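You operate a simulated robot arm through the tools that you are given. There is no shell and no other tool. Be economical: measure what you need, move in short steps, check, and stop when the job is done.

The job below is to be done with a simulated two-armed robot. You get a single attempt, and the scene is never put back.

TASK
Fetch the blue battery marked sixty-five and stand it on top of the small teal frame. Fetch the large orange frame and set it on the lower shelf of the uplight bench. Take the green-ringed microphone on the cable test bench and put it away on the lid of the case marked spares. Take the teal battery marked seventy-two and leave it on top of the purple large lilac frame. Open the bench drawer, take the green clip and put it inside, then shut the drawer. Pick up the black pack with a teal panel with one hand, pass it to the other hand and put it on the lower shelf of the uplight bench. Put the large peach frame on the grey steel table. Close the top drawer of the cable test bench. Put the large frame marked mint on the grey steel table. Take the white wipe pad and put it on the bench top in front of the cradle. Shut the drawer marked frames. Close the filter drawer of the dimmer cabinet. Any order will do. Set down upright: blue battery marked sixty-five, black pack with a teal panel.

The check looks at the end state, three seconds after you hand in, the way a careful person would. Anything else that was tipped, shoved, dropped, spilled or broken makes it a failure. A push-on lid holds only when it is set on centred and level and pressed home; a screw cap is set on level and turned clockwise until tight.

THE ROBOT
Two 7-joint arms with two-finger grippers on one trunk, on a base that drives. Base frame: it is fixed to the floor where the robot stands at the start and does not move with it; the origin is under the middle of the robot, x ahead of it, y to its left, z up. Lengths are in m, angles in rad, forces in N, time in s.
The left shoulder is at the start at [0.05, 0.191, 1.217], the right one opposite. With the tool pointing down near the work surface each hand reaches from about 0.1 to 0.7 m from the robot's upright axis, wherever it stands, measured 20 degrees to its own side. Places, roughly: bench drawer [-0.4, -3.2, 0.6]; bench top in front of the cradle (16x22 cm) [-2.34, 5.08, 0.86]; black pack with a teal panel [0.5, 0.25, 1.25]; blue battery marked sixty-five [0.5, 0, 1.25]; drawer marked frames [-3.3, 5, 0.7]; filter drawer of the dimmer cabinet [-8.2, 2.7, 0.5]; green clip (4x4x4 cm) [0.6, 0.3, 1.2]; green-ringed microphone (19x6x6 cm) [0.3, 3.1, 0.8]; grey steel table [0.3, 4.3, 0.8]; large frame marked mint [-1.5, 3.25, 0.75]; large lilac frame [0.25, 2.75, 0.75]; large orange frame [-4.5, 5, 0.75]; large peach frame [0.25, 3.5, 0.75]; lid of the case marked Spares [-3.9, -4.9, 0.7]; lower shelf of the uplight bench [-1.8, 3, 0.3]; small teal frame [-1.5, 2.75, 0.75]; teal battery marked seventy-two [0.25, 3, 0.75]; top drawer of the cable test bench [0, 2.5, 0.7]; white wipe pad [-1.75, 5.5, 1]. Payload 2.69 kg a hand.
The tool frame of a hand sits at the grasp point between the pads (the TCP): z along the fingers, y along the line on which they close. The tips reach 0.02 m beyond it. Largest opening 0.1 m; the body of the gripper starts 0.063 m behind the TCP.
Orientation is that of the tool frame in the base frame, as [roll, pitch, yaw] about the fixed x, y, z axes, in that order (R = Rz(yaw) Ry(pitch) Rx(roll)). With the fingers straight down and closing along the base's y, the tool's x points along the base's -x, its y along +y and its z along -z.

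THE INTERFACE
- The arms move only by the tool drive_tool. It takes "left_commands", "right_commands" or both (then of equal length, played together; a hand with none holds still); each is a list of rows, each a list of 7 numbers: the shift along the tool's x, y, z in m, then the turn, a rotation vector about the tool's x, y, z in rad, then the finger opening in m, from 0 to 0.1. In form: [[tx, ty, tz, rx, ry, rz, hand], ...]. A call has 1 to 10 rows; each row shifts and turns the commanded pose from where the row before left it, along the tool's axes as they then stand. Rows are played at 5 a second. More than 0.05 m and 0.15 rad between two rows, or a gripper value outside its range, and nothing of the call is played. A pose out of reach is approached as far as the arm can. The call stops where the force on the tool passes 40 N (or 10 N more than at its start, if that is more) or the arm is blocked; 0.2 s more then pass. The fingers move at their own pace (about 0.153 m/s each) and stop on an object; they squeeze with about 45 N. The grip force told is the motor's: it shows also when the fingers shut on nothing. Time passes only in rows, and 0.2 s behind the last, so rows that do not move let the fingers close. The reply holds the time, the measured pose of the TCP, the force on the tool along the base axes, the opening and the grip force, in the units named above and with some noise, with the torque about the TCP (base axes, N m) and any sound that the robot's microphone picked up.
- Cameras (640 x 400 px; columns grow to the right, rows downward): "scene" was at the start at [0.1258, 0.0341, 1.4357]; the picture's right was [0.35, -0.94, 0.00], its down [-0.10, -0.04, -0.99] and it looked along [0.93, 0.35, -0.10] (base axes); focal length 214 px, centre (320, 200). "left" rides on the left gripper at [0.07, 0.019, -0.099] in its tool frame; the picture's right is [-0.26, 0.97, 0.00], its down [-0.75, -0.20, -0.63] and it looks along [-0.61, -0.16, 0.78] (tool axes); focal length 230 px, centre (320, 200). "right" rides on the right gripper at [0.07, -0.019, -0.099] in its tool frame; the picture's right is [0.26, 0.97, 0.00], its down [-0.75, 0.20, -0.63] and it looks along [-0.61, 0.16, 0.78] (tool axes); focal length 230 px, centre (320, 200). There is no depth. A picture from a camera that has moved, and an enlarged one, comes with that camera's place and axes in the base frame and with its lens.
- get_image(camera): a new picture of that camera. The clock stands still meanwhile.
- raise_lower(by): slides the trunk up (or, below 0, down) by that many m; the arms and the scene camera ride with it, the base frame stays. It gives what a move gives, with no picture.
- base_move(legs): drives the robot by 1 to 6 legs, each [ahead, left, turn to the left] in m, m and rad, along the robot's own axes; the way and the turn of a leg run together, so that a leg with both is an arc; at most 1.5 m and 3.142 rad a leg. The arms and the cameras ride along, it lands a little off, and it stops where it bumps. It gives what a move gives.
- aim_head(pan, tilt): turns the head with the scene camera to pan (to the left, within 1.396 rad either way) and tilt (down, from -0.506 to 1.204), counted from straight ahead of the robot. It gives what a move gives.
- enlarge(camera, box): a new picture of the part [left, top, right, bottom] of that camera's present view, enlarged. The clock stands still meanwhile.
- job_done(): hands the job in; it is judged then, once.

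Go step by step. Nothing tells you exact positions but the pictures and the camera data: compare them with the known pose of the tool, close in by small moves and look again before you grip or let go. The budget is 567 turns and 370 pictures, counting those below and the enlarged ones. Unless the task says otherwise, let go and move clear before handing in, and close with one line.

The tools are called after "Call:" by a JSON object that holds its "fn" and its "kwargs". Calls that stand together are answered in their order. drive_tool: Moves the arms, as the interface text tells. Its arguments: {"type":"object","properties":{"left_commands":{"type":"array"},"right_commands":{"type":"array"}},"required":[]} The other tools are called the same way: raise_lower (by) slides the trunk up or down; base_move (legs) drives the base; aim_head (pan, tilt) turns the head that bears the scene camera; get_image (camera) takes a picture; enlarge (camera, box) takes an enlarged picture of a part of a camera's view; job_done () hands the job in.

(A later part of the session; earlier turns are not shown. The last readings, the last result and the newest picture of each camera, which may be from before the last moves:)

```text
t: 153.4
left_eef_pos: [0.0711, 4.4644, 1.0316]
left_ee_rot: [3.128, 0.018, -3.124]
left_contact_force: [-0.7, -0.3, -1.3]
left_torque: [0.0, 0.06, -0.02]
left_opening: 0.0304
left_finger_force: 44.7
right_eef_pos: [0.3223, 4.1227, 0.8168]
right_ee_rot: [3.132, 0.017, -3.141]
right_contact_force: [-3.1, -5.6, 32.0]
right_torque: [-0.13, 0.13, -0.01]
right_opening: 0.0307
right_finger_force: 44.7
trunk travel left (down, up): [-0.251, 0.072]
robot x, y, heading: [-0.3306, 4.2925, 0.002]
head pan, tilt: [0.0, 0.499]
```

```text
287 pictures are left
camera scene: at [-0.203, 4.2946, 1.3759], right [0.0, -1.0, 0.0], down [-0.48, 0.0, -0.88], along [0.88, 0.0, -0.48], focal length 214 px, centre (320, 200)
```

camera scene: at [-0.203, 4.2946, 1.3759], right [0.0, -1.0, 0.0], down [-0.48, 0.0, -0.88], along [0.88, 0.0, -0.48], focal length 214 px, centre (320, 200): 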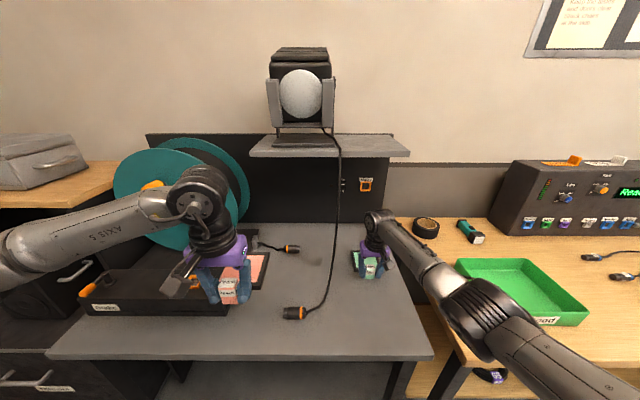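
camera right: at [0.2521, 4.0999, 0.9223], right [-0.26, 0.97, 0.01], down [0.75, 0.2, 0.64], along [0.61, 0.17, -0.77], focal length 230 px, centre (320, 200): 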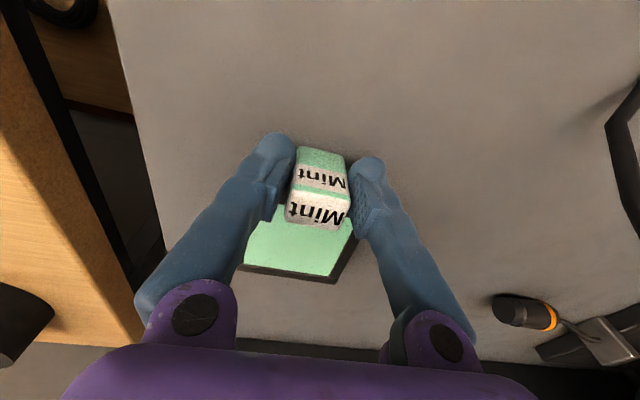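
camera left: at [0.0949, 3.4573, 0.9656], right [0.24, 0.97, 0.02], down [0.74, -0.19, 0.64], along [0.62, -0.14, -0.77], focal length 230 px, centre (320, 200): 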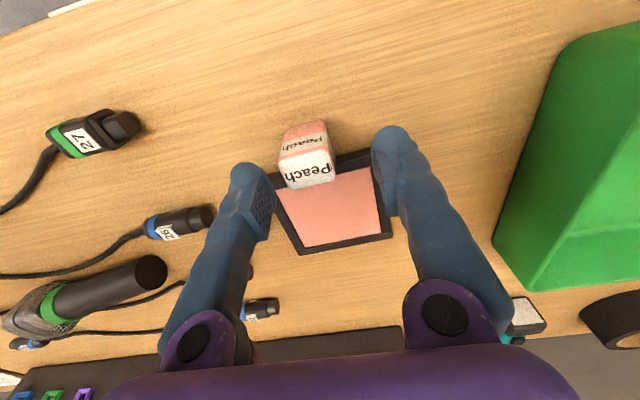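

Call:
{"fn": "drive_tool", "kwargs": {"right_commands": [[0, 0, -0.005, 0, 0, 0, 0.02], [0, 0, 0, 0, 0, 0, 0.045], [0, 0, 0, 0, 0, 0, 0.06], [0, 0, -0.03, 0, 0, 0, 0.06], [0, 0, -0.04, 0, 0, 0, 0.06], [0, 0, -0.05, 0, 0, 0, 0.06], [0, 0, -0.05, 0, 0, 0, 0.06], [0.04, 0, -0.03, 0, 0, 0, 0.06], [0.04, 0, -0.03, 0, 0, 0, 0.06], [0.045, 0, 0, 0, 0, 0, 0.06]]}}

Call:
{"fn": "get_image", "kwargs": {"camera": "scene"}}

```text
t: 155.6
left_eef_pos: [0.0748, 4.4634, 1.03]
left_ee_rot: [3.125, 0.015, -3.124]
left_contact_force: [0.7, -0.3, -0.8]
left_torque: [0.02, 0.06, 0.01]
left_opening: 0.0309
left_finger_force: 45.2
right_eef_pos: [0.1889, 4.1162, 1.0389]
right_ee_rot: [3.133, 0.004, -3.141]
right_contact_force: [-0.3, -0.9, 0.9]
right_torque: [0.05, 0.01, 0.0]
right_opening: 0.0599
right_finger_force: 0.0
trunk travel left (down, up): [-0.251, 0.072]
robot x, y, heading: [-0.332, 4.2927, -0.0]
head pan, tilt: [0.0, 0.499]
```

```text
286 pictures are left
camera scene: at [-0.1997, 4.2933, 1.3751], right [0.0, -1.0, 0.0], down [-0.48, 0.0, -0.88], along [0.88, 0.0, -0.48], focal length 214 px, centre (320, 200)
```

scene: 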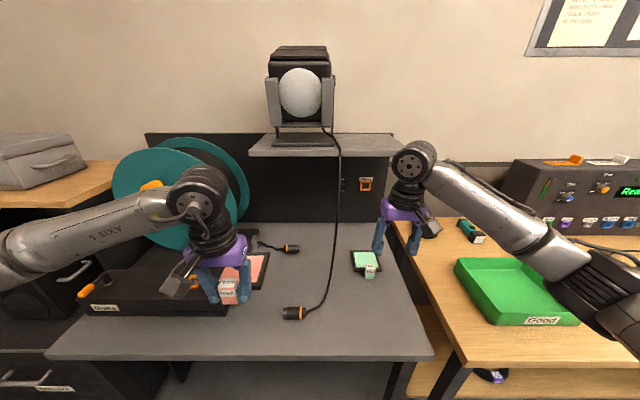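

Mint sits on the table. Move the right hand aside, strafe right a bit, and bring peach over the front spot.

Call:
{"fn": "drive_tool", "kwargs": {"right_commands": [[0.045, -0.01, -0.01, 0, 0, 0, 0.06], [0.045, -0.01, -0.01, 0, 0, 0, 0.06], [0.04, -0.01, -0.01, 0, 0, 0, 0.06]]}}

Call:
{"fn": "base_move", "kwargs": {"legs": [[0, -0.2, 0]]}}

Call:
{"fn": "get_image", "kwargs": {"camera": "scene"}}

```text
t: 156.4
left_eef_pos: [0.0735, 4.4639, 1.0309]
left_ee_rot: [3.125, 0.018, -3.123]
left_contact_force: [-0.7, -0.4, -1.8]
left_torque: [0.01, 0.09, 0.01]
left_opening: 0.0308
left_finger_force: 44.9
right_eef_pos: [0.0609, 4.0863, 1.0727]
right_ee_rot: [3.133, 0.006, -3.14]
right_contact_force: [0.2, -0.3, 0.1]
right_torque: [0.03, -0.01, 0.0]
right_opening: 0.0598
right_finger_force: 0.0
trunk travel left (down, up): [-0.251, 0.072]
robot x, y, heading: [-0.3286, 4.2933, 0.007]
head pan, tilt: [0.0, 0.499]
```

```text
t: 158.8
left_eef_pos: [0.0753, 4.2637, 1.0295]
left_ee_rot: [3.126, 0.015, -3.12]
left_contact_force: [0.6, 0.1, -0.8]
left_torque: [-0.01, 0.12, 0.01]
left_opening: 0.0308
left_finger_force: 44.9
right_eef_pos: [0.0641, 3.8854, 1.073]
right_ee_rot: [3.133, 0.004, -3.138]
right_contact_force: [0.4, 0.0, -0.1]
right_torque: [0.0, 0.01, -0.01]
right_opening: 0.06
right_finger_force: 0.0
trunk travel left (down, up): [-0.251, 0.072]
robot x, y, heading: [-0.3322, 4.0923, 0.002]
head pan, tilt: [0.0, 0.499]
```

```text
285 pictures are left
camera scene: at [-0.1981, 4.093, 1.375], right [0.01, -1.0, 0.0], down [-0.48, 0.0, -0.88], along [0.88, 0.0, -0.48], focal length 214 px, centre (320, 200)
```

scene: 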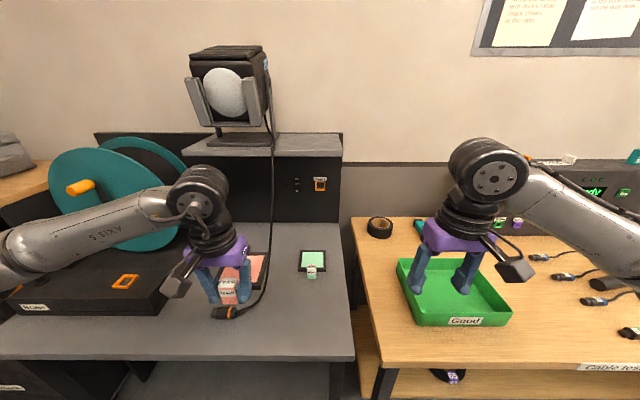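

Call:
{"fn": "drive_tool", "kwargs": {"left_commands": [[-0.014, -0.0278, 0.01, 0, 0, 0, 0.02], [-0.014, -0.0278, 0.02, 0, 0, 0, 0.02], [-0.014, -0.0278, 0.03, 0, 0, 0, 0.02], [-0.014, -0.0278, 0.035, 0, 0, 0, 0.02], [-0.014, -0.0278, 0.035, 0, 0, 0, 0.02], [0, 0, 0.045, 0, 0, 0, 0.02], [0, 0, 0.025, 0, 0, 0, 0.02], [0, 0, 0, 0, 0, 0, 0.02]]}}

Call:
{"fn": "get_image", "kwargs": {"camera": "scene"}}

Call:
{"fn": "get_image", "kwargs": {"camera": "left"}}

```text
t: 160.6
left_eef_pos: [0.1477, 4.1282, 0.8276]
left_ee_rot: [3.127, 0.015, -3.121]
left_contact_force: [0.4, 0.1, -1.1]
left_torque: [-0.01, 0.12, 0.01]
left_opening: 0.0305
left_finger_force: 44.8
right_eef_pos: [0.0637, 3.8858, 1.0715]
right_ee_rot: [3.133, 0.005, -3.135]
right_contact_force: [0.8, -0.2, 0.5]
right_torque: [-0.01, -0.01, 0.02]
right_opening: 0.0602
right_finger_force: 0.0
trunk travel left (down, up): [-0.251, 0.072]
robot x, y, heading: [-0.3274, 4.0925, 0.004]
head pan, tilt: [0.0, 0.499]
```

```text
284 pictures are left
camera scene: at [-0.1982, 4.0935, 1.375], right [0.01, -1.0, 0.0], down [-0.48, 0.0, -0.88], along [0.88, 0.0, -0.48], focal length 214 px, centre (320, 200)
```

scene: 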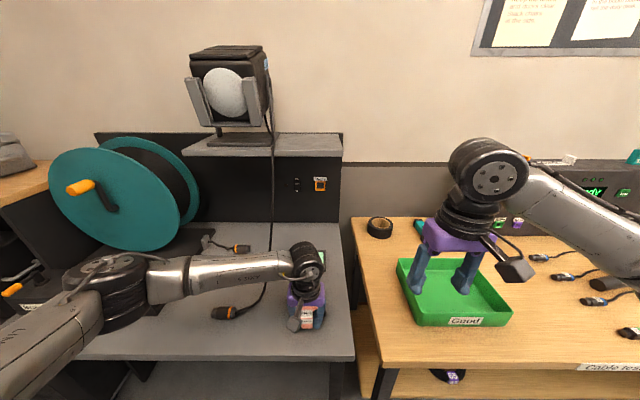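

```text
283 pictures are left
camera left: at [0.0763, 4.1445, 0.9248], right [0.24, 0.97, 0.02], down [0.74, -0.19, 0.64], along [0.62, -0.14, -0.77], focal length 230 px, centre (320, 200)
```

left: 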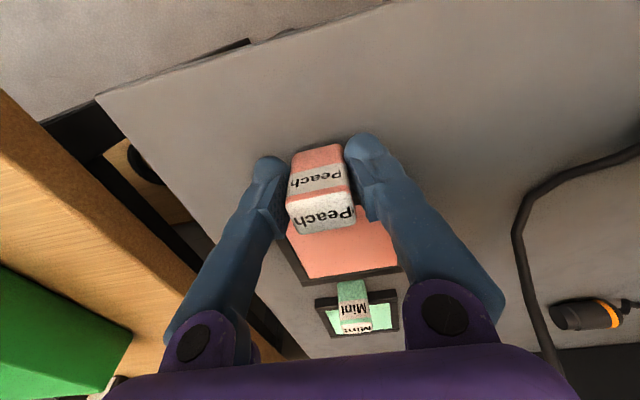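

Clear of mint. Lower to contact and release.

Call:
{"fn": "drive_tool", "kwargs": {"left_commands": [[0, 0, 0.004, 0, 0, 0, 0.02], [0, 0, 0.004, 0, 0, 0, 0.02], [0, 0, 0.004, 0, 0, 0, 0.02], [0, 0, 0, 0, 0, 0, 0.02]]}}

```text
t: 161.6
left_eef_pos: [0.1507, 4.1291, 0.8161]
left_ee_rot: [3.128, 0.015, -3.12]
left_contact_force: [0.0, 0.1, -1.1]
left_torque: [-0.02, 0.09, -0.03]
left_opening: 0.0308
left_finger_force: 44.9
right_eef_pos: [0.0633, 3.8863, 1.0722]
right_ee_rot: [3.133, 0.005, -3.136]
right_contact_force: [-0.6, 0.3, 0.5]
right_torque: [-0.01, -0.01, 0.01]
right_opening: 0.06
right_finger_force: 0.1
trunk travel left (down, up): [-0.251, 0.072]
robot x, y, heading: [-0.3316, 4.0963, 0.006]
head pan, tilt: [0.0, 0.499]
```

Call:
{"fn": "drive_tool", "kwargs": {"left_commands": [[0, 0, 0.003, 0, 0, 0, 0.02], [0, 0, 0.002, 0, 0, 0, 0.02], [0, 0, 0, 0, 0, 0, 0.02]]}}

```text
t: 162.4
left_eef_pos: [0.1516, 4.1287, 0.813]
left_ee_rot: [3.127, 0.016, -3.121]
left_contact_force: [0.2, 0.4, 0.6]
left_torque: [-0.14, -0.21, 0.02]
left_opening: 0.0306
left_finger_force: 45.7
right_eef_pos: [0.0629, 3.8854, 1.0722]
right_ee_rot: [3.132, 0.006, -3.138]
right_contact_force: [0.2, -0.1, 0.3]
right_torque: [-0.04, 0.0, 0.01]
right_opening: 0.0598
right_finger_force: 0.1
trunk travel left (down, up): [-0.251, 0.072]
robot x, y, heading: [-0.3259, 4.0922, 0.01]
head pan, tilt: [0.0, 0.499]
```

Call:
{"fn": "drive_tool", "kwargs": {"left_commands": [[0, 0, 0.002, 0, 0, 0, 0.02], [0, 0, 0, 0, 0, 0, 0.02], [0, 0, 0, 0, 0, 0, 0.045], [0, 0, 0, 0, 0, 0, 0.06], [0, 0, -0.03, 0, 0, 0, 0.06], [0, 0, -0.04, 0, 0, 0, 0.06], [0, 0, -0.05, 0, 0, 0, 0.06], [0.03, 0, -0.04, 0, 0, 0, 0.06], [0.03, 0, -0.04, 0, 0, 0, 0.06]]}}

Call:
{"fn": "enlarge", "kwargs": {"camera": "scene", "box": [200, 220, 360, 320]}}

```text
t: 164.4
left_eef_pos: [0.0875, 4.1284, 1.011]
left_ee_rot: [3.126, 0.017, -3.121]
left_contact_force: [0.4, -0.5, 0.4]
left_torque: [0.0, -0.02, -0.02]
left_opening: 0.0598
left_finger_force: 0.2
right_eef_pos: [0.0633, 3.8862, 1.0725]
right_ee_rot: [3.134, 0.005, -3.138]
right_contact_force: [-0.7, -0.1, 0.3]
right_torque: [-0.04, -0.05, -0.01]
right_opening: 0.0599
right_finger_force: 0.1
trunk travel left (down, up): [-0.251, 0.072]
robot x, y, heading: [-0.3304, 4.0903, 0.006]
head pan, tilt: [0.0, 0.499]
```

```text
4.00 times, centred on (280, 270) of scene
camera zoom: at [-0.199, 4.0931, 1.3751], right [0.01, -1.0, 0.0], down [-0.48, 0.0, -0.88], along [0.88, 0.0, -0.48], focal length 858 px, centre (480, -80)
```

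zoom: 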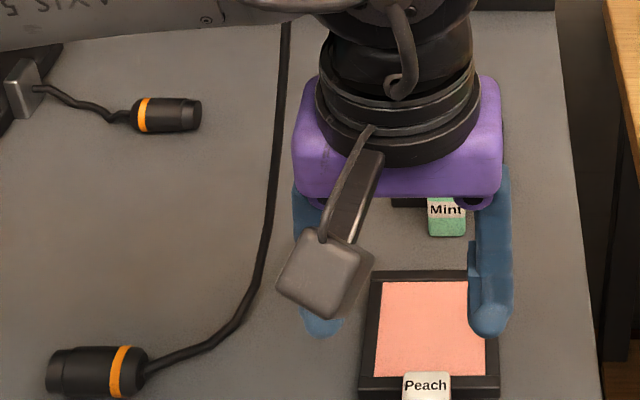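

Both frames are on the grey table. Now strafe back right to the cable bench for battery 72.

Call:
{"fn": "base_move", "kwargs": {"legs": [[0, -0.5, -0.006], [0, -0.53, 0]]}}

Call:
{"fn": "get_image", "kwargs": {"camera": "scene"}}

Call:
{"fn": "get_image", "kwargs": {"camera": "right"}}

```text
t: 173.9
left_eef_pos: [0.1077, 3.1251, 1.0101]
left_ee_rot: [3.127, 0.014, -3.087]
left_contact_force: [-1.0, 1.1, -0.4]
left_torque: [-0.03, 0.02, -0.02]
left_opening: 0.06
left_finger_force: 0.0
right_eef_pos: [0.0909, 2.8821, 1.0714]
right_ee_rot: [3.132, 0.005, -3.103]
right_contact_force: [-0.2, 0.1, 0.5]
right_torque: [0.0, 0.01, -0.02]
right_opening: 0.0601
right_finger_force: 0.2
trunk travel left (down, up): [-0.251, 0.072]
robot x, y, heading: [-0.3053, 3.075, 0.044]
head pan, tilt: [0.0, 0.499]
```

```text
281 pictures are left
camera scene: at [-0.1776, 3.0803, 1.375], right [0.04, -1.0, 0.0], down [-0.48, -0.02, -0.88], along [0.88, 0.04, -0.48], focal length 214 px, centre (320, 200)
```

scene: 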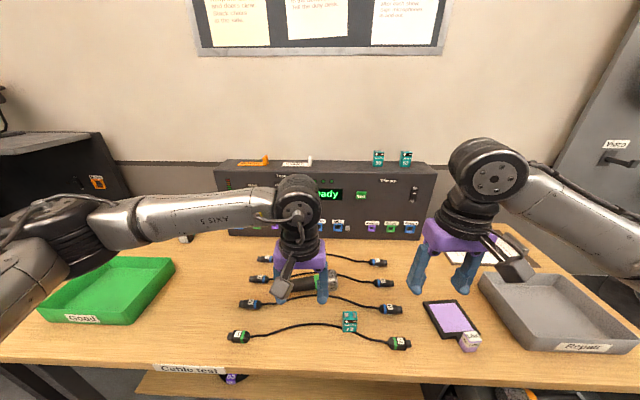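

```text
280 pictures are left
camera right: at [0.0218, 2.859, 1.1723], right [-0.3, 0.96, 0.01], down [0.74, 0.22, 0.64], along [0.61, 0.19, -0.77], focal length 230 px, centre (320, 200)
```

right: 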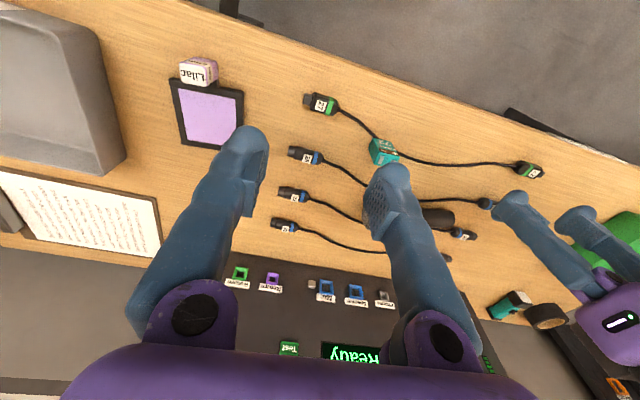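

Call:
{"fn": "enlarge", "kwargs": {"camera": "right", "box": [300, 80, 460, 180]}}

Call:
{"fn": "enlarge", "kwargs": {"camera": "scene", "box": [300, 280, 420, 355]}}

Call:
{"fn": "enlarge", "kwargs": {"camera": "right", "box": [140, 40, 300, 140]}}

Call:
{"fn": "enlarge", "kwargs": {"camera": "scene", "box": [400, 280, 520, 355]}}

```text
4.00 times, centred on (380, 130) of right
camera zoom: at [0.0218, 2.859, 1.1723], right [-0.3, 0.96, 0.01], down [0.74, 0.22, 0.64], along [0.61, 0.19, -0.77], focal length 920 px, centre (80, 480)
```

zoom: 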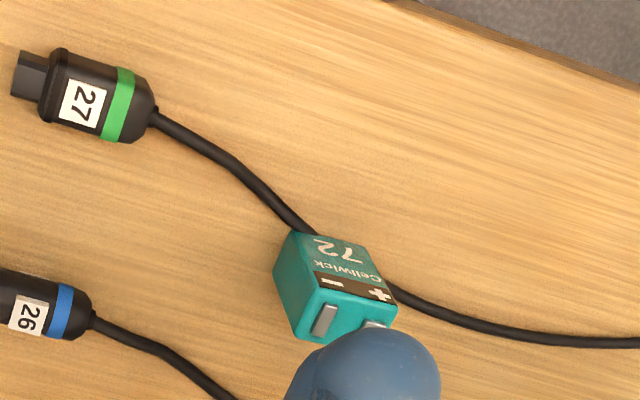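

```text
5.33 times, centred on (360, 318) of scene
camera zoom: at [-0.1776, 3.0803, 1.375], right [0.04, -1.0, 0.0], down [-0.48, -0.02, -0.88], along [0.88, 0.04, -0.48], focal length 1144 px, centre (107, -427)
```

zoom: 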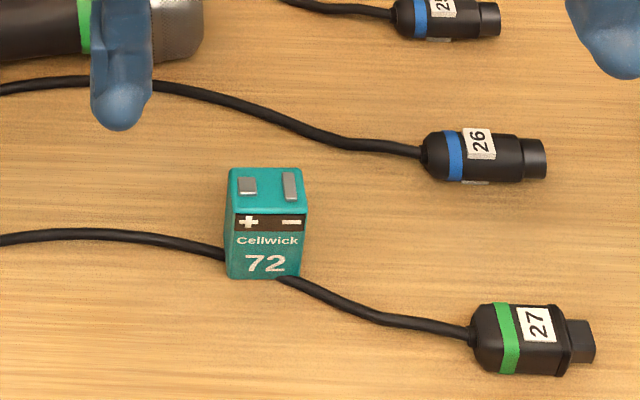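

```text
4.00 times, centred on (220, 90) of right
camera zoom: at [0.0218, 2.859, 1.1723], right [-0.3, 0.96, 0.01], down [0.74, 0.22, 0.64], along [0.61, 0.19, -0.77], focal length 920 px, centre (720, 640)
```

zoom: 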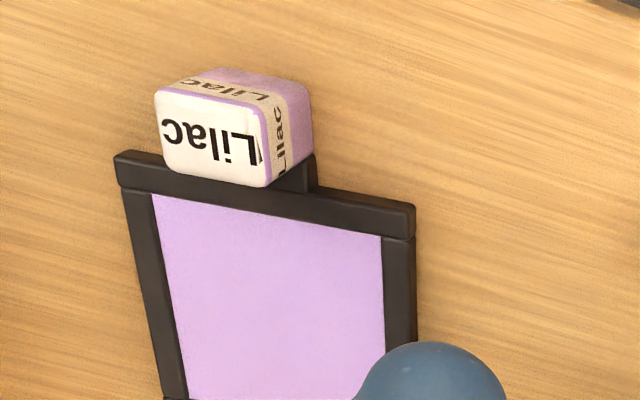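

```text
5.33 times, centred on (460, 318) of scene
camera zoom: at [-0.1776, 3.0803, 1.375], right [0.04, -1.0, 0.0], down [-0.48, -0.02, -0.88], along [0.88, 0.04, -0.48], focal length 1144 px, centre (-427, -427)
```

zoom: 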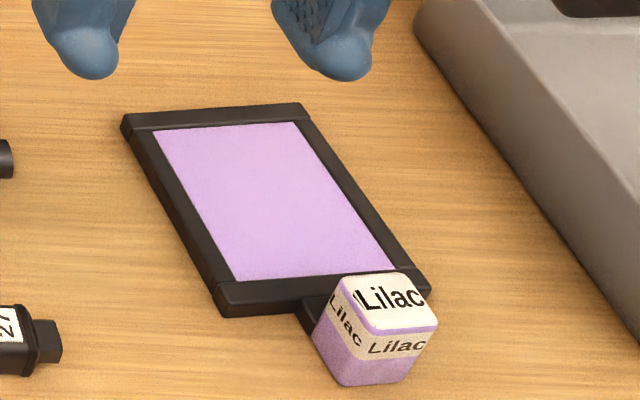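

Battery 72 stands at about (0.161, 3.015); the lilac frame centre is (0.20, 2.74). Move the left hand aside and bring the right above the battery.

Call:
{"fn": "drive_tool", "kwargs": {"left_commands": [[0.03, 0.03, -0.02, 0, 0, 0, 0.06], [0.03, 0.035, -0.01, 0, 0, 0, 0.06], [0.02, 0.04, -0.01, 0, 0, 0, 0.06], [0, 0.04, 0, 0, 0, 0, 0.06], [0, 0.04, 0, 0, 0, 0, 0.06], [0, 0, 0, 0, 0, 0, 0.06]], "right_commands": [[0, 0, 0, 0, 0, 0.038, 0.06], [-0.018, 0.033, 0.03, 0, 0, 0, 0.06], [-0.018, 0.033, 0.03, 0, 0, 0, 0.06], [-0.018, 0.033, 0.03, 0, 0, 0, 0.06], [-0.018, 0.033, 0.03, 0, 0, 0, 0.06], [0, 0, 0.03, 0, 0, 0, 0.06]]}}

Call:
{"fn": "get_image", "kwargs": {"camera": "right"}}

Call:
{"fn": "enlarge", "kwargs": {"camera": "scene", "box": [290, 250, 450, 350]}}

```text
t: 175.3
left_eef_pos: [0.0142, 3.3061, 1.0491]
left_ee_rot: [3.126, 0.017, -3.088]
left_contact_force: [0.9, -0.2, -0.6]
left_torque: [0.04, 0.03, 0.0]
left_opening: 0.0599
left_finger_force: 0.1
right_eef_pos: [0.164, 3.0114, 0.9225]
right_ee_rot: [3.132, 0.006, 3.14]
right_contact_force: [-0.1, -0.8, -0.2]
right_torque: [0.05, -0.02, 0.01]
right_opening: 0.0598
right_finger_force: 0.0
trunk travel left (down, up): [-0.251, 0.072]
robot x, y, heading: [-0.3078, 3.0741, 0.038]
head pan, tilt: [0.0, 0.499]
```

```text
275 pictures are left
camera right: at [0.0945, 2.9913, 1.0226], right [-0.26, 0.97, 0.01], down [0.75, 0.19, 0.64], along [0.61, 0.17, -0.77], focal length 230 px, centre (320, 200)
```

right: 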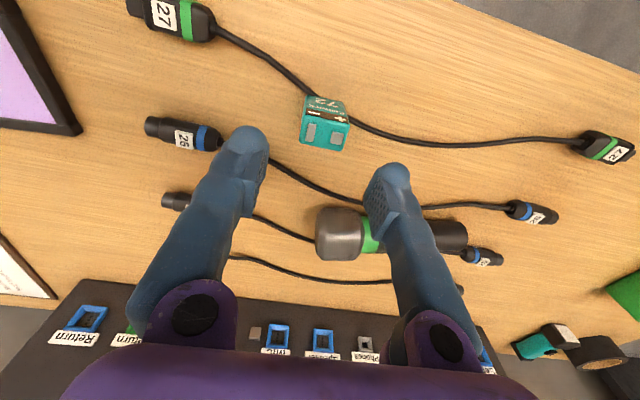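

```text
4.00 times, centred on (370, 300) of scene
camera zoom: at [-0.1772, 3.0792, 1.375], right [0.04, -1.0, 0.0], down [-0.48, -0.02, -0.88], along [0.88, 0.04, -0.48], focal length 858 px, centre (120, -200)
```

zoom: 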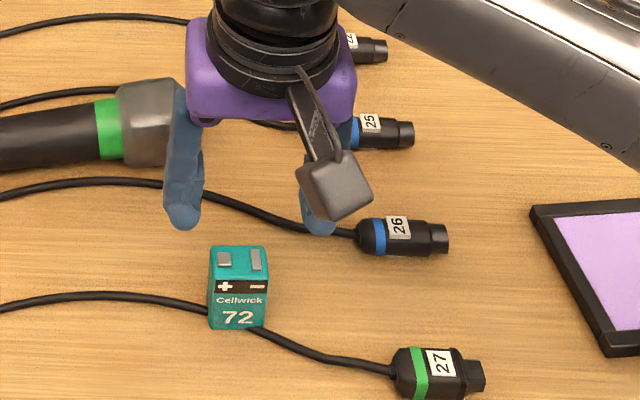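

Aligned within a few mm. Descend and grip.

Call:
{"fn": "drive_tool", "kwargs": {"right_commands": [[0.003, 0.004, 0.03, 0, 0, 0, 0.06], [0, 0, 0.03, 0, 0, 0, 0.06], [0, 0, 0.021, 0, 0, 0, 0.06], [0, 0, 0, 0, 0, 0, 0.06], [0, 0, 0, 0, 0, 0, 0.02], [0, 0, 0, 0, 0, 0, 0.02]]}}

Call:
{"fn": "get_image", "kwargs": {"camera": "right"}}

```text
t: 176.7
left_eef_pos: [0.0144, 3.307, 1.0496]
left_ee_rot: [3.126, 0.016, -3.085]
left_contact_force: [-0.8, 0.0, -0.7]
left_torque: [0.0, 0.01, -0.01]
left_opening: 0.06
left_finger_force: 0.1
right_eef_pos: [0.1612, 3.0197, 0.841]
right_ee_rot: [3.133, 0.007, -3.141]
right_contact_force: [0.0, 0.0, 0.0]
right_torque: [0.02, -0.01, 0.01]
right_opening: 0.0346
right_finger_force: 45.1
trunk travel left (down, up): [-0.251, 0.072]
robot x, y, heading: [-0.3059, 3.0765, 0.039]
head pan, tilt: [0.0, 0.499]
```

```text
273 pictures are left
camera right: at [0.09, 2.9985, 0.9414], right [-0.26, 0.97, 0.01], down [0.75, 0.2, 0.63], along [0.61, 0.17, -0.77], focal length 230 px, centre (320, 200)
```

right: 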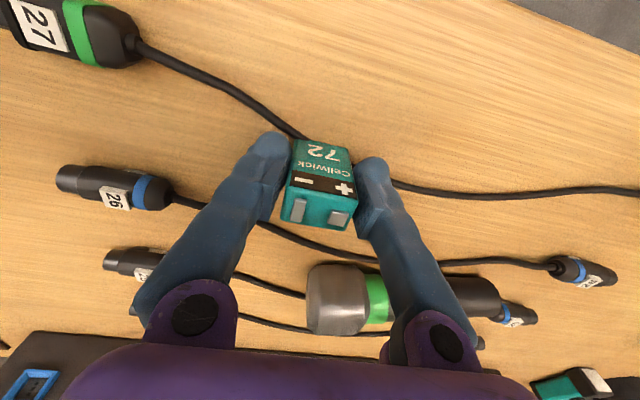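

Gripped. Lift and move over the lilac frame.

Call:
{"fn": "drive_tool", "kwargs": {"right_commands": [[0, 0, -0.04, 0, 0, 0, 0.02], [0, 0, -0.04, 0, 0, 0, 0.02], [-0.006, -0.0465, 0, 0, 0, 0, 0.02], [-0.006, -0.0465, 0, 0, 0, 0, 0.02], [-0.006, -0.0465, 0, 0, 0, 0, 0.02], [-0.006, -0.0465, 0, 0, 0, 0, 0.02], [-0.006, -0.0465, 0, 0, 0, 0, 0.02], [-0.006, -0.0465, 0, 0, 0, 0, 0.02], [0, 0, 0.03, 0, 0, 0, 0.02], [0, 0, 0, 0, 0, 0, 0.02]]}}

Call:
{"fn": "get_image", "kwargs": {"camera": "right"}}

Call:
{"fn": "enlarge", "kwargs": {"camera": "scene", "box": [400, 260, 560, 360]}}

```text
t: 178.9
left_eef_pos: [0.014, 3.3056, 1.0497]
left_ee_rot: [3.128, 0.016, -3.084]
left_contact_force: [0.2, -0.4, -0.2]
left_torque: [-0.02, -0.01, 0.01]
left_opening: 0.06
left_finger_force: 0.1
right_eef_pos: [0.1944, 2.7416, 0.8875]
right_ee_rot: [3.131, 0.006, -3.14]
right_contact_force: [0.5, 0.4, -0.5]
right_torque: [-0.03, -0.02, 0.0]
right_opening: 0.0345
right_finger_force: 44.9
trunk travel left (down, up): [-0.251, 0.072]
robot x, y, heading: [-0.3068, 3.0734, 0.041]
head pan, tilt: [0.0, 0.499]
```

```text
272 pictures are left
camera right: at [0.1238, 2.7212, 0.9878], right [-0.26, 0.97, 0.01], down [0.75, 0.2, 0.64], along [0.61, 0.17, -0.77], focal length 230 px, centre (320, 200)
```

right: 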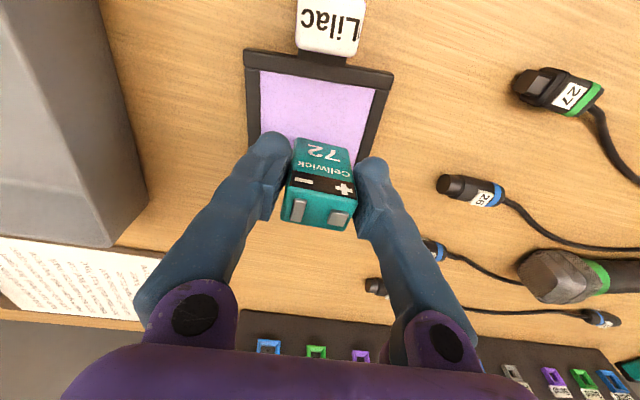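

```text
4.00 times, centred on (480, 310) of scene
camera zoom: at [-0.1777, 3.0803, 1.375], right [0.04, -1.0, 0.0], down [-0.48, -0.02, -0.88], along [0.88, 0.04, -0.48], focal length 858 px, centre (-320, -240)
```

zoom: 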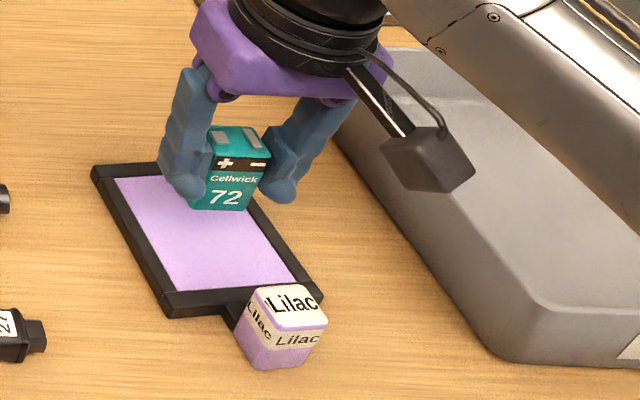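

Call:
{"fn": "drive_tool", "kwargs": {"right_commands": [[0, -0.007, 0.015, 0, 0, 0, 0.02], [0, 0, 0.012, 0, 0, 0, 0.02], [0, 0, 0.004, 0, 0, 0, 0.02], [0, 0, 0, 0, 0, 0, 0.02]]}}

Call:
{"fn": "enlarge", "kwargs": {"camera": "scene", "box": [400, 260, 560, 360]}}

```text
t: 179.9
left_eef_pos: [0.0146, 3.3051, 1.0502]
left_ee_rot: [3.129, 0.015, -3.084]
left_contact_force: [0.4, 0.1, 0.5]
left_torque: [0.01, -0.04, -0.07]
left_opening: 0.0601
left_finger_force: 0.2
right_eef_pos: [0.197, 2.7344, 0.8585]
right_ee_rot: [3.132, 0.005, -3.139]
right_contact_force: [-0.4, 0.0, -0.5]
right_torque: [-0.01, -0.01, 0.03]
right_opening: 0.0344
right_finger_force: 44.9
trunk travel left (down, up): [-0.251, 0.072]
robot x, y, heading: [-0.3102, 3.0765, 0.039]
head pan, tilt: [0.0, 0.499]
```

```text
4.00 times, centred on (480, 310) of scene
camera zoom: at [-0.1775, 3.0804, 1.375], right [0.04, -1.0, 0.0], down [-0.48, -0.02, -0.88], along [0.88, 0.04, -0.48], focal length 858 px, centre (-320, -240)
```

zoom: 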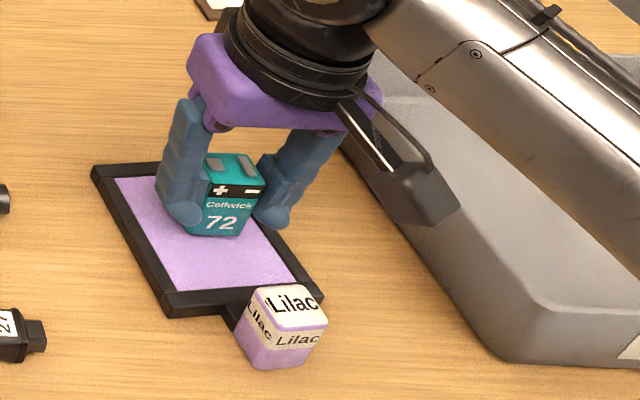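

Call:
{"fn": "drive_tool", "kwargs": {"right_commands": [[0, 0, 0.004, 0, 0, 0, 0.02], [0, 0, 0.004, 0, 0, 0, 0.02], [0, 0, 0, 0, 0, 0, 0.02]]}}

```text
t: 180.7
left_eef_pos: [0.013, 3.3062, 1.0489]
left_ee_rot: [3.128, 0.018, -3.084]
left_contact_force: [0.3, -0.8, -0.1]
left_torque: [0.02, 0.02, 0.03]
left_opening: 0.0599
left_finger_force: 0.1
right_eef_pos: [0.1958, 2.7348, 0.8537]
right_ee_rot: [3.133, 0.011, -3.141]
right_contact_force: [-2.9, -0.9, 19.6]
right_torque: [-0.19, 0.1, -0.04]
right_opening: 0.0344
right_finger_force: 45.0
trunk travel left (down, up): [-0.251, 0.072]
robot x, y, heading: [-0.3061, 3.0707, 0.04]
head pan, tilt: [0.0, 0.499]
```

Contact. Ease off 3 mm, release, and lift away.

Call:
{"fn": "drive_tool", "kwargs": {"right_commands": [[0, 0, -0.003, 0, 0, 0, 0.02], [0, 0, 0, 0, 0, 0, 0.045], [0, 0, 0, 0, 0, 0, 0.06], [0, 0, -0.03, 0, 0, 0, 0.06], [0, 0, -0.04, 0, 0, 0, 0.06], [0, 0, -0.05, 0, 0, 0, 0.06], [0, 0, -0.05, 0, 0, 0, 0.06], [0.04, 0, -0.02, 0, 0, 0, 0.06], [0.04, 0, -0.02, 0, 0, 0, 0.06], [0.04, 0, 0, 0, 0, 0, 0.06]]}}

Call:
{"fn": "aim_head", "kwargs": {"pan": -0.5, "tilt": 0.7}}

Call:
{"fn": "get_image", "kwargs": {"camera": "scene"}}

```text
t: 182.9
left_eef_pos: [0.0133, 3.3061, 1.0492]
left_ee_rot: [3.128, 0.018, -3.086]
left_contact_force: [0.1, -0.1, 0.3]
left_torque: [-0.01, -0.02, -0.01]
left_opening: 0.0599
left_finger_force: 0.1
right_eef_pos: [0.0741, 2.7311, 1.0626]
right_ee_rot: [3.133, 0.007, -3.139]
right_contact_force: [0.0, -0.2, -0.1]
right_torque: [-0.01, -0.03, 0.01]
right_opening: 0.0602
right_finger_force: 0.0
trunk travel left (down, up): [-0.251, 0.072]
robot x, y, heading: [-0.308, 3.0723, 0.038]
head pan, tilt: [0.0, 0.499]
```

```text
t: 183.9
left_eef_pos: [0.0129, 3.306, 1.0502]
left_ee_rot: [3.126, 0.017, -3.086]
left_contact_force: [0.0, 0.2, -0.5]
left_torque: [0.01, 0.01, 0.01]
left_opening: 0.06
left_finger_force: 0.0
right_eef_pos: [0.0747, 2.7323, 1.0635]
right_ee_rot: [3.133, 0.006, -3.14]
right_contact_force: [-0.1, 0.7, 0.5]
right_torque: [-0.01, 0.0, 0.01]
right_opening: 0.0599
right_finger_force: 0.1
trunk travel left (down, up): [-0.251, 0.072]
robot x, y, heading: [-0.3046, 3.0748, 0.04]
head pan, tilt: [-0.499, 0.7]
```

```text
269 pictures are left
camera scene: at [-0.1923, 3.0392, 1.3573], right [-0.44, -0.9, 0.0], down [-0.58, 0.28, -0.77], along [0.69, -0.34, -0.64], focal length 214 px, centre (320, 200)
```

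scene: 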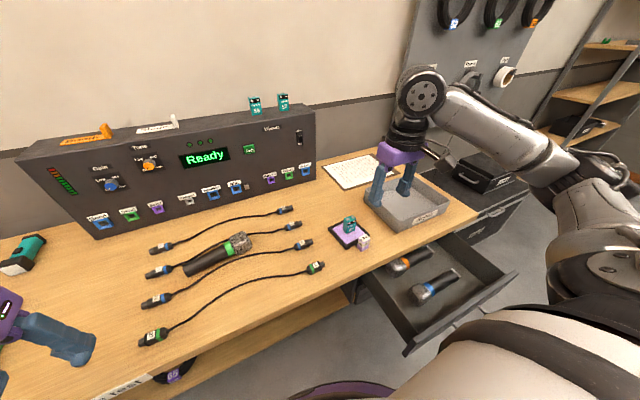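

Battery 72 is on the lilac frame. Next, shut the open drawer: back off, strafe to it, and point the right hand forward as a closed pusher.

Call:
{"fn": "base_move", "kwargs": {"legs": [[-0.33, 0, -0.04], [0, -0.33, 0]]}}

Call:
{"fn": "drive_tool", "kwargs": {"right_commands": [[0, 0, 0, 0, -0.14, 0, 0.0], [0, 0, 0, 0, -0.14, 0, 0.0], [0, 0, 0, 0, -0.14, 0, 0.0], [0, 0, 0, 0, -0.14, 0, 0.0], [0, 0, 0, 0, -0.14, 0, 0.0], [0, 0, 0, 0, -0.14, 0, 0.0], [0, 0, 0, 0, -0.14, 0, 0.0], [0, 0, 0, 0, -0.14, 0, 0.0], [0, 0, 0, 0, -0.14, 0, 0.0], [0, 0, 0, 0, -0.14, 0, 0.0]]}}

Call:
{"fn": "aim_head", "kwargs": {"pan": -0.2, "tilt": 0.7}}

Call:
{"fn": "get_image", "kwargs": {"camera": "scene"}}

```text
t: 189.2
left_eef_pos: [-0.3091, 2.9504, 1.0497]
left_ee_rot: [3.128, 0.015, -3.117]
left_contact_force: [-0.1, -0.8, -1.2]
left_torque: [0.0, 0.0, 0.04]
left_opening: 0.0598
left_finger_force: 0.1
right_eef_pos: [-0.2645, 2.3752, 1.0613]
right_ee_rot: [3.131, 0.006, 3.111]
right_contact_force: [-0.3, -0.7, 0.2]
right_torque: [0.02, 0.03, 0.01]
right_opening: 0.0601
right_finger_force: 0.0
trunk travel left (down, up): [-0.251, 0.072]
robot x, y, heading: [-0.6385, 2.7257, 0.015]
head pan, tilt: [-0.499, 0.7]
```

```text
t: 191.4
left_eef_pos: [-0.3096, 2.9517, 1.0496]
left_ee_rot: [3.127, 0.015, -3.116]
left_contact_force: [-0.2, -0.5, -0.3]
left_torque: [-0.02, -0.03, -0.01]
left_opening: 0.0601
left_finger_force: 0.0
right_eef_pos: [-0.1974, 2.3379, 1.065]
right_ee_rot: [3.074, 1.404, 3.044]
right_contact_force: [-0.6, -0.1, 1.1]
right_torque: [0.0, -0.02, 0.01]
right_opening: 0.0
right_finger_force: 29.0
right hand out of reach, approached as far as the arm can: row 4, 5, 6, 7, 8, 9
trunk travel left (down, up): [-0.251, 0.072]
robot x, y, heading: [-0.638, 2.7264, 0.011]
head pan, tilt: [-0.499, 0.7]
```

```text
t: 192.2
left_eef_pos: [-0.3103, 2.9522, 1.0489]
left_ee_rot: [3.127, 0.016, -3.118]
left_contact_force: [-0.7, -0.1, 0.5]
left_torque: [0.03, -0.01, 0.0]
left_opening: 0.0599
left_finger_force: 0.1
right_eef_pos: [-0.198, 2.3387, 1.0648]
right_ee_rot: [3.087, 1.403, 3.058]
right_contact_force: [0.5, 0.0, 0.5]
right_torque: [0.05, 0.03, -0.01]
right_opening: 0.0001
right_finger_force: 30.0
trunk travel left (down, up): [-0.251, 0.072]
robot x, y, heading: [-0.637, 2.7314, 0.007]
head pan, tilt: [-0.201, 0.7]
```

```text
268 pictures are left
camera scene: at [-0.5154, 2.7146, 1.3573], right [-0.19, -0.98, 0.0], down [-0.63, 0.12, -0.76], along [0.75, -0.15, -0.64], focal length 214 px, centre (320, 200)
```

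scene: 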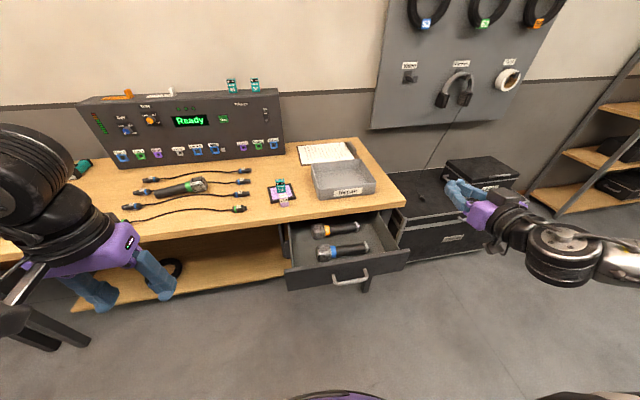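

The drawer front is at x≈-0.135, y 2.32–2.74, z 0.645–0.755. Position the closed fingers in front of it, beside the handle.

Call:
{"fn": "base_move", "kwargs": {"legs": [[-0.08, 0, 0]]}}

Call:
{"fn": "raise_lower", "kwargs": {"by": -0.2}}

Call:
{"fn": "drive_tool", "kwargs": {"right_commands": [[0.0406, 0.025, 0.007, 0, 0, 0, 0.0], [0.0406, 0.025, 0.007, 0, 0, 0, 0.0], [0.0406, 0.025, 0.007, 0, 0, 0, 0.0], [0.0406, 0.025, 0.007, 0, 0, 0, 0.0], [0, 0, 0, 0, 0, 0, 0.0]]}}

Call:
{"fn": "get_image", "kwargs": {"camera": "scene"}}

```text
t: 193.2
left_eef_pos: [-0.3885, 2.9507, 1.0497]
left_ee_rot: [3.128, 0.017, -3.118]
left_contact_force: [-0.7, -0.3, -0.3]
left_torque: [-0.01, 0.01, 0.02]
left_opening: 0.06
left_finger_force: 0.0
right_eef_pos: [-0.2775, 2.3359, 1.0642]
right_ee_rot: [3.086, 1.405, 3.057]
right_contact_force: [0.5, 0.0, -0.2]
right_torque: [-0.01, 0.02, -0.01]
right_opening: 0.0001
right_finger_force: 29.4
trunk travel left (down, up): [-0.251, 0.072]
robot x, y, heading: [-0.7149, 2.7291, 0.011]
head pan, tilt: [-0.201, 0.7]
```

```text
t: 195.4
left_eef_pos: [-0.3883, 2.9505, 0.8498]
left_ee_rot: [3.128, 0.016, -3.116]
left_contact_force: [-0.4, -1.2, -0.4]
left_torque: [0.02, 0.01, -0.01]
left_opening: 0.06
left_finger_force: 0.1
right_eef_pos: [-0.2777, 2.3361, 0.8639]
right_ee_rot: [3.086, 1.404, 3.056]
right_contact_force: [0.8, -0.1, -0.2]
right_torque: [0.0, 0.0, -0.01]
right_opening: 0.0
right_finger_force: 29.8
trunk travel left (down, up): [-0.051, 0.272]
robot x, y, heading: [-0.7155, 2.7249, 0.011]
head pan, tilt: [-0.201, 0.7]
```

```text
t: 196.6
left_eef_pos: [-0.3863, 2.9504, 0.8494]
left_ee_rot: [3.126, 0.017, -3.115]
left_contact_force: [0.2, -0.6, -0.1]
left_torque: [0.0, 0.01, -0.02]
left_opening: 0.0599
left_finger_force: 0.1
right_eef_pos: [-0.2765, 2.4379, 0.6998]
right_ee_rot: [3.092, 1.405, 3.06]
right_contact_force: [-0.9, -0.2, 0.4]
right_torque: [0.01, -0.04, 0.0]
right_opening: 0.0
right_finger_force: 29.4
trunk travel left (down, up): [-0.051, 0.272]
robot x, y, heading: [-0.7173, 2.7303, 0.008]
head pan, tilt: [-0.201, 0.7]
```

```text
267 pictures are left
camera scene: at [-0.5945, 2.7137, 1.1573], right [-0.19, -0.98, 0.0], down [-0.63, 0.12, -0.76], along [0.75, -0.15, -0.64], focal length 214 px, centre (320, 200)
```

scene: 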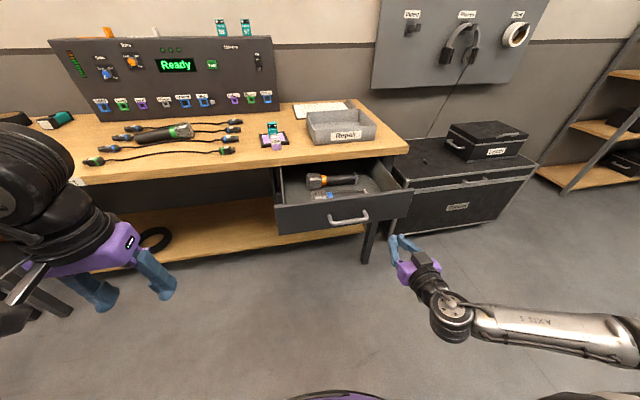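

Fingers are placed in front of the panel. Push by driving the base forward.

Call:
{"fn": "base_move", "kwargs": {"legs": [[0.2, 0, 0]]}}

Call:
{"fn": "get_image", "kwargs": {"camera": "scene"}}

```text
t: 198.2
left_eef_pos: [-0.185, 2.9517, 0.8505]
left_ee_rot: [3.128, 0.016, -3.118]
left_contact_force: [0.3, -0.3, 0.0]
left_torque: [-0.01, 0.02, -0.02]
left_opening: 0.0601
left_finger_force: 0.0
right_eef_pos: [-0.0732, 2.4398, 0.7005]
right_ee_rot: [3.085, 1.405, 3.057]
right_contact_force: [0.0, 1.0, -0.1]
right_torque: [0.01, 0.02, -0.05]
right_opening: 0.0
right_finger_force: 29.6
trunk travel left (down, up): [-0.051, 0.272]
robot x, y, heading: [-0.5135, 2.7303, 0.01]
head pan, tilt: [-0.201, 0.7]
```

```text
266 pictures are left
camera scene: at [-0.392, 2.7153, 1.1572], right [-0.19, -0.98, 0.0], down [-0.63, 0.12, -0.76], along [0.75, -0.15, -0.64], focal length 214 px, centre (320, 200)
```

scene: 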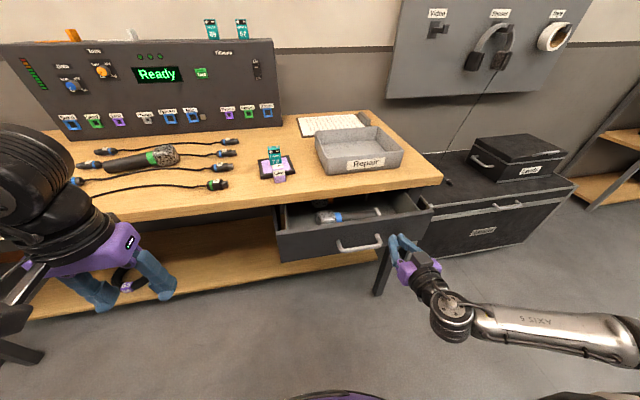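

The drawer is moving in. Push further.

Call:
{"fn": "base_move", "kwargs": {"legs": [[0.14, 0, 0]]}}

Call:
{"fn": "get_image", "kwargs": {"camera": "scene"}}

```text
t: 199.6
left_eef_pos: [-0.0486, 2.9525, 0.8493]
left_ee_rot: [3.128, 0.017, -3.118]
left_contact_force: [-0.4, -0.2, 0.4]
left_torque: [-0.03, -0.01, 0.0]
left_opening: 0.0599
left_finger_force: 0.0
right_eef_pos: [0.0596, 2.4407, 0.6981]
right_ee_rot: [3.089, 1.399, 3.056]
right_contact_force: [-1.2, -0.6, -0.4]
right_torque: [0.02, -0.01, 0.01]
right_opening: 0.0
right_finger_force: 29.6
trunk travel left (down, up): [-0.051, 0.272]
robot x, y, heading: [-0.3795, 2.7306, 0.005]
head pan, tilt: [-0.201, 0.7]
stopped in leg 1: the force on the tool passed its limit at 87 N (the readings are from after the stop); the commanded pose is now the measured one
```

```text
265 pictures are left
camera scene: at [-0.2557, 2.7163, 1.1573], right [-0.19, -0.98, 0.0], down [-0.63, 0.12, -0.77], along [0.75, -0.15, -0.64], focal length 214 px, centre (320, 200)
```

scene: 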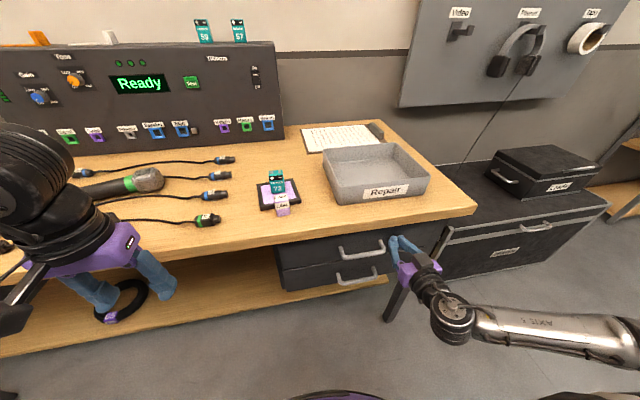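

The drawer hit its stop; check that it is flush.

Call:
{"fn": "enlarge", "kwargs": {"camera": "scene", "box": [260, 200, 460, 325]}}

```text
3.20 times, centred on (360, 262) of scene
camera zoom: at [-0.2557, 2.7163, 1.1573], right [-0.19, -0.98, 0.0], down [-0.63, 0.12, -0.77], along [0.75, -0.15, -0.64], focal length 686 px, centre (192, 0)
```

zoom: 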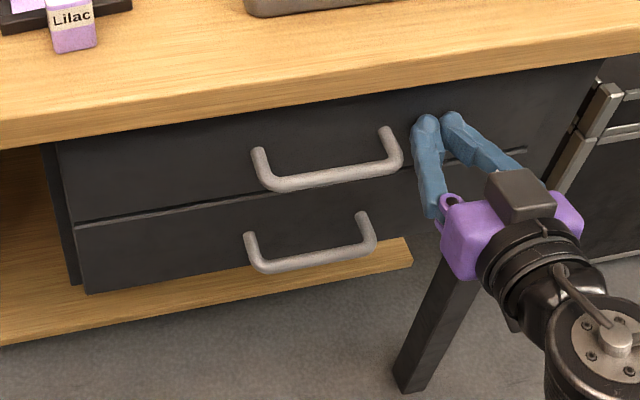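

The drawer is flush with its neighbour. Back away, raise the trunk, and head for the north benches.

Call:
{"fn": "base_move", "kwargs": {"legs": [[-0.35, 0, 0]]}}

Call:
{"fn": "raise_lower", "kwargs": {"by": 0.2}}

Call:
{"fn": "drive_tool", "kwargs": {"right_commands": [[-0.045, 0, -0.008, 0, 0.14, 0, 0.06], [-0.045, 0, -0.008, 0, 0.14, 0, 0.06], [0, 0, 0, 0, 0.14, 0, 0.06], [0, 0, 0, 0, 0.14, 0, 0.06], [0, 0, 0, 0, 0.14, 0, 0.06], [0, 0, 0, 0, 0.14, 0, 0.06], [0, 0, 0, 0, 0.14, 0, 0.06], [0, 0, 0, 0, 0.14, 0, 0.06], [0, 0, 0, 0, 0.14, 0, 0.06], [0, 0, 0, 0, 0.14, 0, 0.06]]}}

Call:
{"fn": "base_move", "kwargs": {"legs": [[0, 0, 1.57], [1.4, 0, 0], [0.05, 1.0, 0]]}}

Call:
{"fn": "aim_head", "kwargs": {"pan": 0.0, "tilt": 0.4}}

Call:
{"fn": "get_image", "kwargs": {"camera": "scene"}}

```text
t: 201.9
left_eef_pos: [-0.4031, 2.9517, 0.8498]
left_ee_rot: [3.127, 0.016, -3.117]
left_contact_force: [-0.4, 0.0, 0.1]
left_torque: [-0.02, -0.03, -0.03]
left_opening: 0.0601
left_finger_force: 0.2
right_eef_pos: [-0.2946, 2.4376, 0.6998]
right_ee_rot: [3.088, 1.4, 3.056]
right_contact_force: [-0.2, 1.1, 0.1]
right_torque: [-0.02, 0.01, 0.01]
right_opening: 0.0
right_finger_force: 29.5
trunk travel left (down, up): [-0.051, 0.272]
robot x, y, heading: [-0.7312, 2.7289, 0.005]
head pan, tilt: [-0.201, 0.7]
```

```text
t: 204.1
left_eef_pos: [-0.4029, 2.9498, 1.049]
left_ee_rot: [3.127, 0.016, -3.118]
left_contact_force: [-0.2, -0.1, -0.4]
left_torque: [0.01, 0.02, 0.03]
left_opening: 0.0598
left_finger_force: 0.1
right_eef_pos: [-0.2946, 2.4378, 0.8995]
right_ee_rot: [3.086, 1.399, 3.055]
right_contact_force: [0.3, -0.8, -0.3]
right_torque: [-0.01, -0.04, 0.01]
right_opening: 0.0001
right_finger_force: 29.4
trunk travel left (down, up): [-0.251, 0.072]
robot x, y, heading: [-0.7287, 2.7285, 0.007]
head pan, tilt: [-0.201, 0.7]
```

```text
t: 206.3
left_eef_pos: [-0.4044, 2.9505, 1.0489]
left_ee_rot: [3.127, 0.016, -3.117]
left_contact_force: [-1.0, 0.3, -0.6]
left_torque: [0.0, 0.03, -0.02]
left_opening: 0.06
left_finger_force: 0.1
right_eef_pos: [-0.2886, 2.4365, 0.9896]
right_ee_rot: [3.132, -0.002, 3.112]
right_contact_force: [0.1, -1.1, 0.9]
right_torque: [0.03, 0.01, 0.02]
right_opening: 0.0599
right_finger_force: 0.1
trunk travel left (down, up): [-0.251, 0.072]
robot x, y, heading: [-0.7326, 2.728, 0.003]
head pan, tilt: [-0.201, 0.7]
```

```text
t: 225.3
left_eef_pos: [-1.9, 4.4687, 1.0499]
left_ee_rot: [3.129, 0.016, -1.576]
left_contact_force: [0.7, 0.1, 0.0]
left_torque: [0.0, 0.0, -0.02]
left_opening: 0.0598
left_finger_force: 0.0
right_eef_pos: [-1.3824, 4.5682, 0.9892]
right_ee_rot: [3.133, -0.001, -1.63]
right_contact_force: [0.4, -0.2, 0.0]
right_torque: [0.01, -0.02, 0.0]
right_opening: 0.0599
right_finger_force: 0.0
trunk travel left (down, up): [-0.251, 0.072]
robot x, y, heading: [-1.6845, 4.1324, 1.554]
head pan, tilt: [-0.201, 0.7]
```

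```text
t: 226.1
left_eef_pos: [-1.8995, 4.4682, 1.0499]
left_ee_rot: [3.127, 0.016, -1.577]
left_contact_force: [0.1, -0.9, 0.4]
left_torque: [-0.01, 0.02, 0.01]
left_opening: 0.0603
left_finger_force: 0.1
right_eef_pos: [-1.3834, 4.5681, 0.991]
right_ee_rot: [3.132, 0.0, -1.629]
right_contact_force: [0.3, 0.7, -0.3]
right_torque: [0.0, 0.0, -0.01]
right_opening: 0.0599
right_finger_force: 0.1
trunk travel left (down, up): [-0.251, 0.072]
robot x, y, heading: [-1.6867, 4.1362, 1.555]
head pan, tilt: [0.0, 0.4]
```

```text
263 pictures are left
camera scene: at [-1.6838, 4.2671, 1.3841], right [1.0, -0.02, 0.0], down [-0.01, -0.39, -0.92], along [0.02, 0.92, -0.39], focal length 214 px, centre (320, 200)
```

scene: 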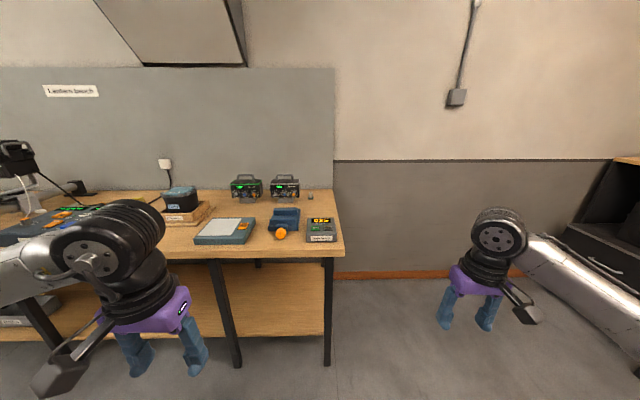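

Call:
{"fn": "enlarge", "kwargs": {"camera": "scene", "box": [130, 150, 370, 300]}}

Call:
{"fn": "base_move", "kwargs": {"legs": [[0, 0.6, 0.016]]}}

Call:
{"fn": "get_image", "kwargs": {"camera": "scene"}}

```text
2.67 times, centred on (250, 225) of scene
camera zoom: at [-1.6838, 4.2671, 1.3841], right [1.0, -0.02, 0.0], down [-0.01, -0.39, -0.92], along [0.02, 0.92, -0.39], focal length 572 px, centre (507, 133)
```

zoom: 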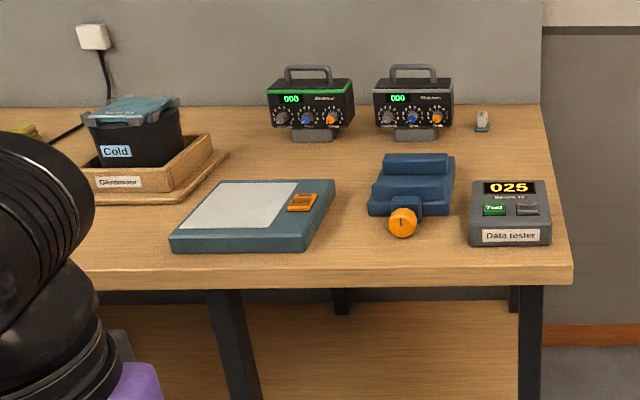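

```text
t: 231.8
left_eef_pos: [-2.4977, 4.4725, 1.0493]
left_ee_rot: [3.128, 0.016, -1.563]
left_contact_force: [0.6, 0.2, -0.7]
left_torque: [0.0, 0.01, 0.02]
left_opening: 0.0603
left_finger_force: 0.1
right_eef_pos: [-1.9831, 4.5793, 0.9898]
right_ee_rot: [3.133, -0.001, -1.618]
right_contact_force: [0.0, 0.3, -0.2]
right_torque: [0.01, -0.02, -0.03]
right_opening: 0.0603
right_finger_force: 0.1
trunk travel left (down, up): [-0.251, 0.072]
robot x, y, heading: [-2.279, 4.1388, 1.564]
head pan, tilt: [0.0, 0.4]
```

```text
261 pictures are left
camera scene: at [-2.28, 4.2755, 1.3841], right [1.0, -0.01, 0.0], down [0.0, -0.39, -0.92], along [0.01, 0.92, -0.39], focal length 214 px, centre (320, 200)
```

scene: 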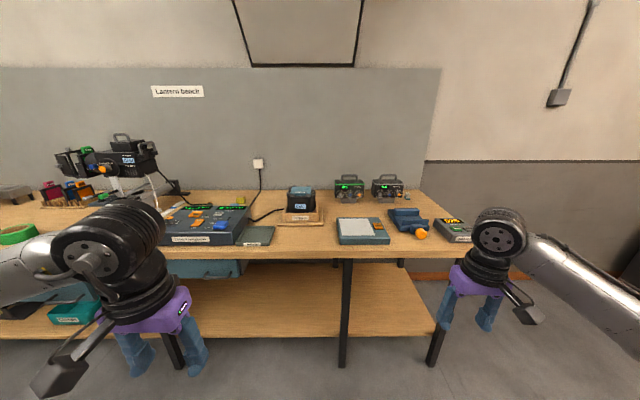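

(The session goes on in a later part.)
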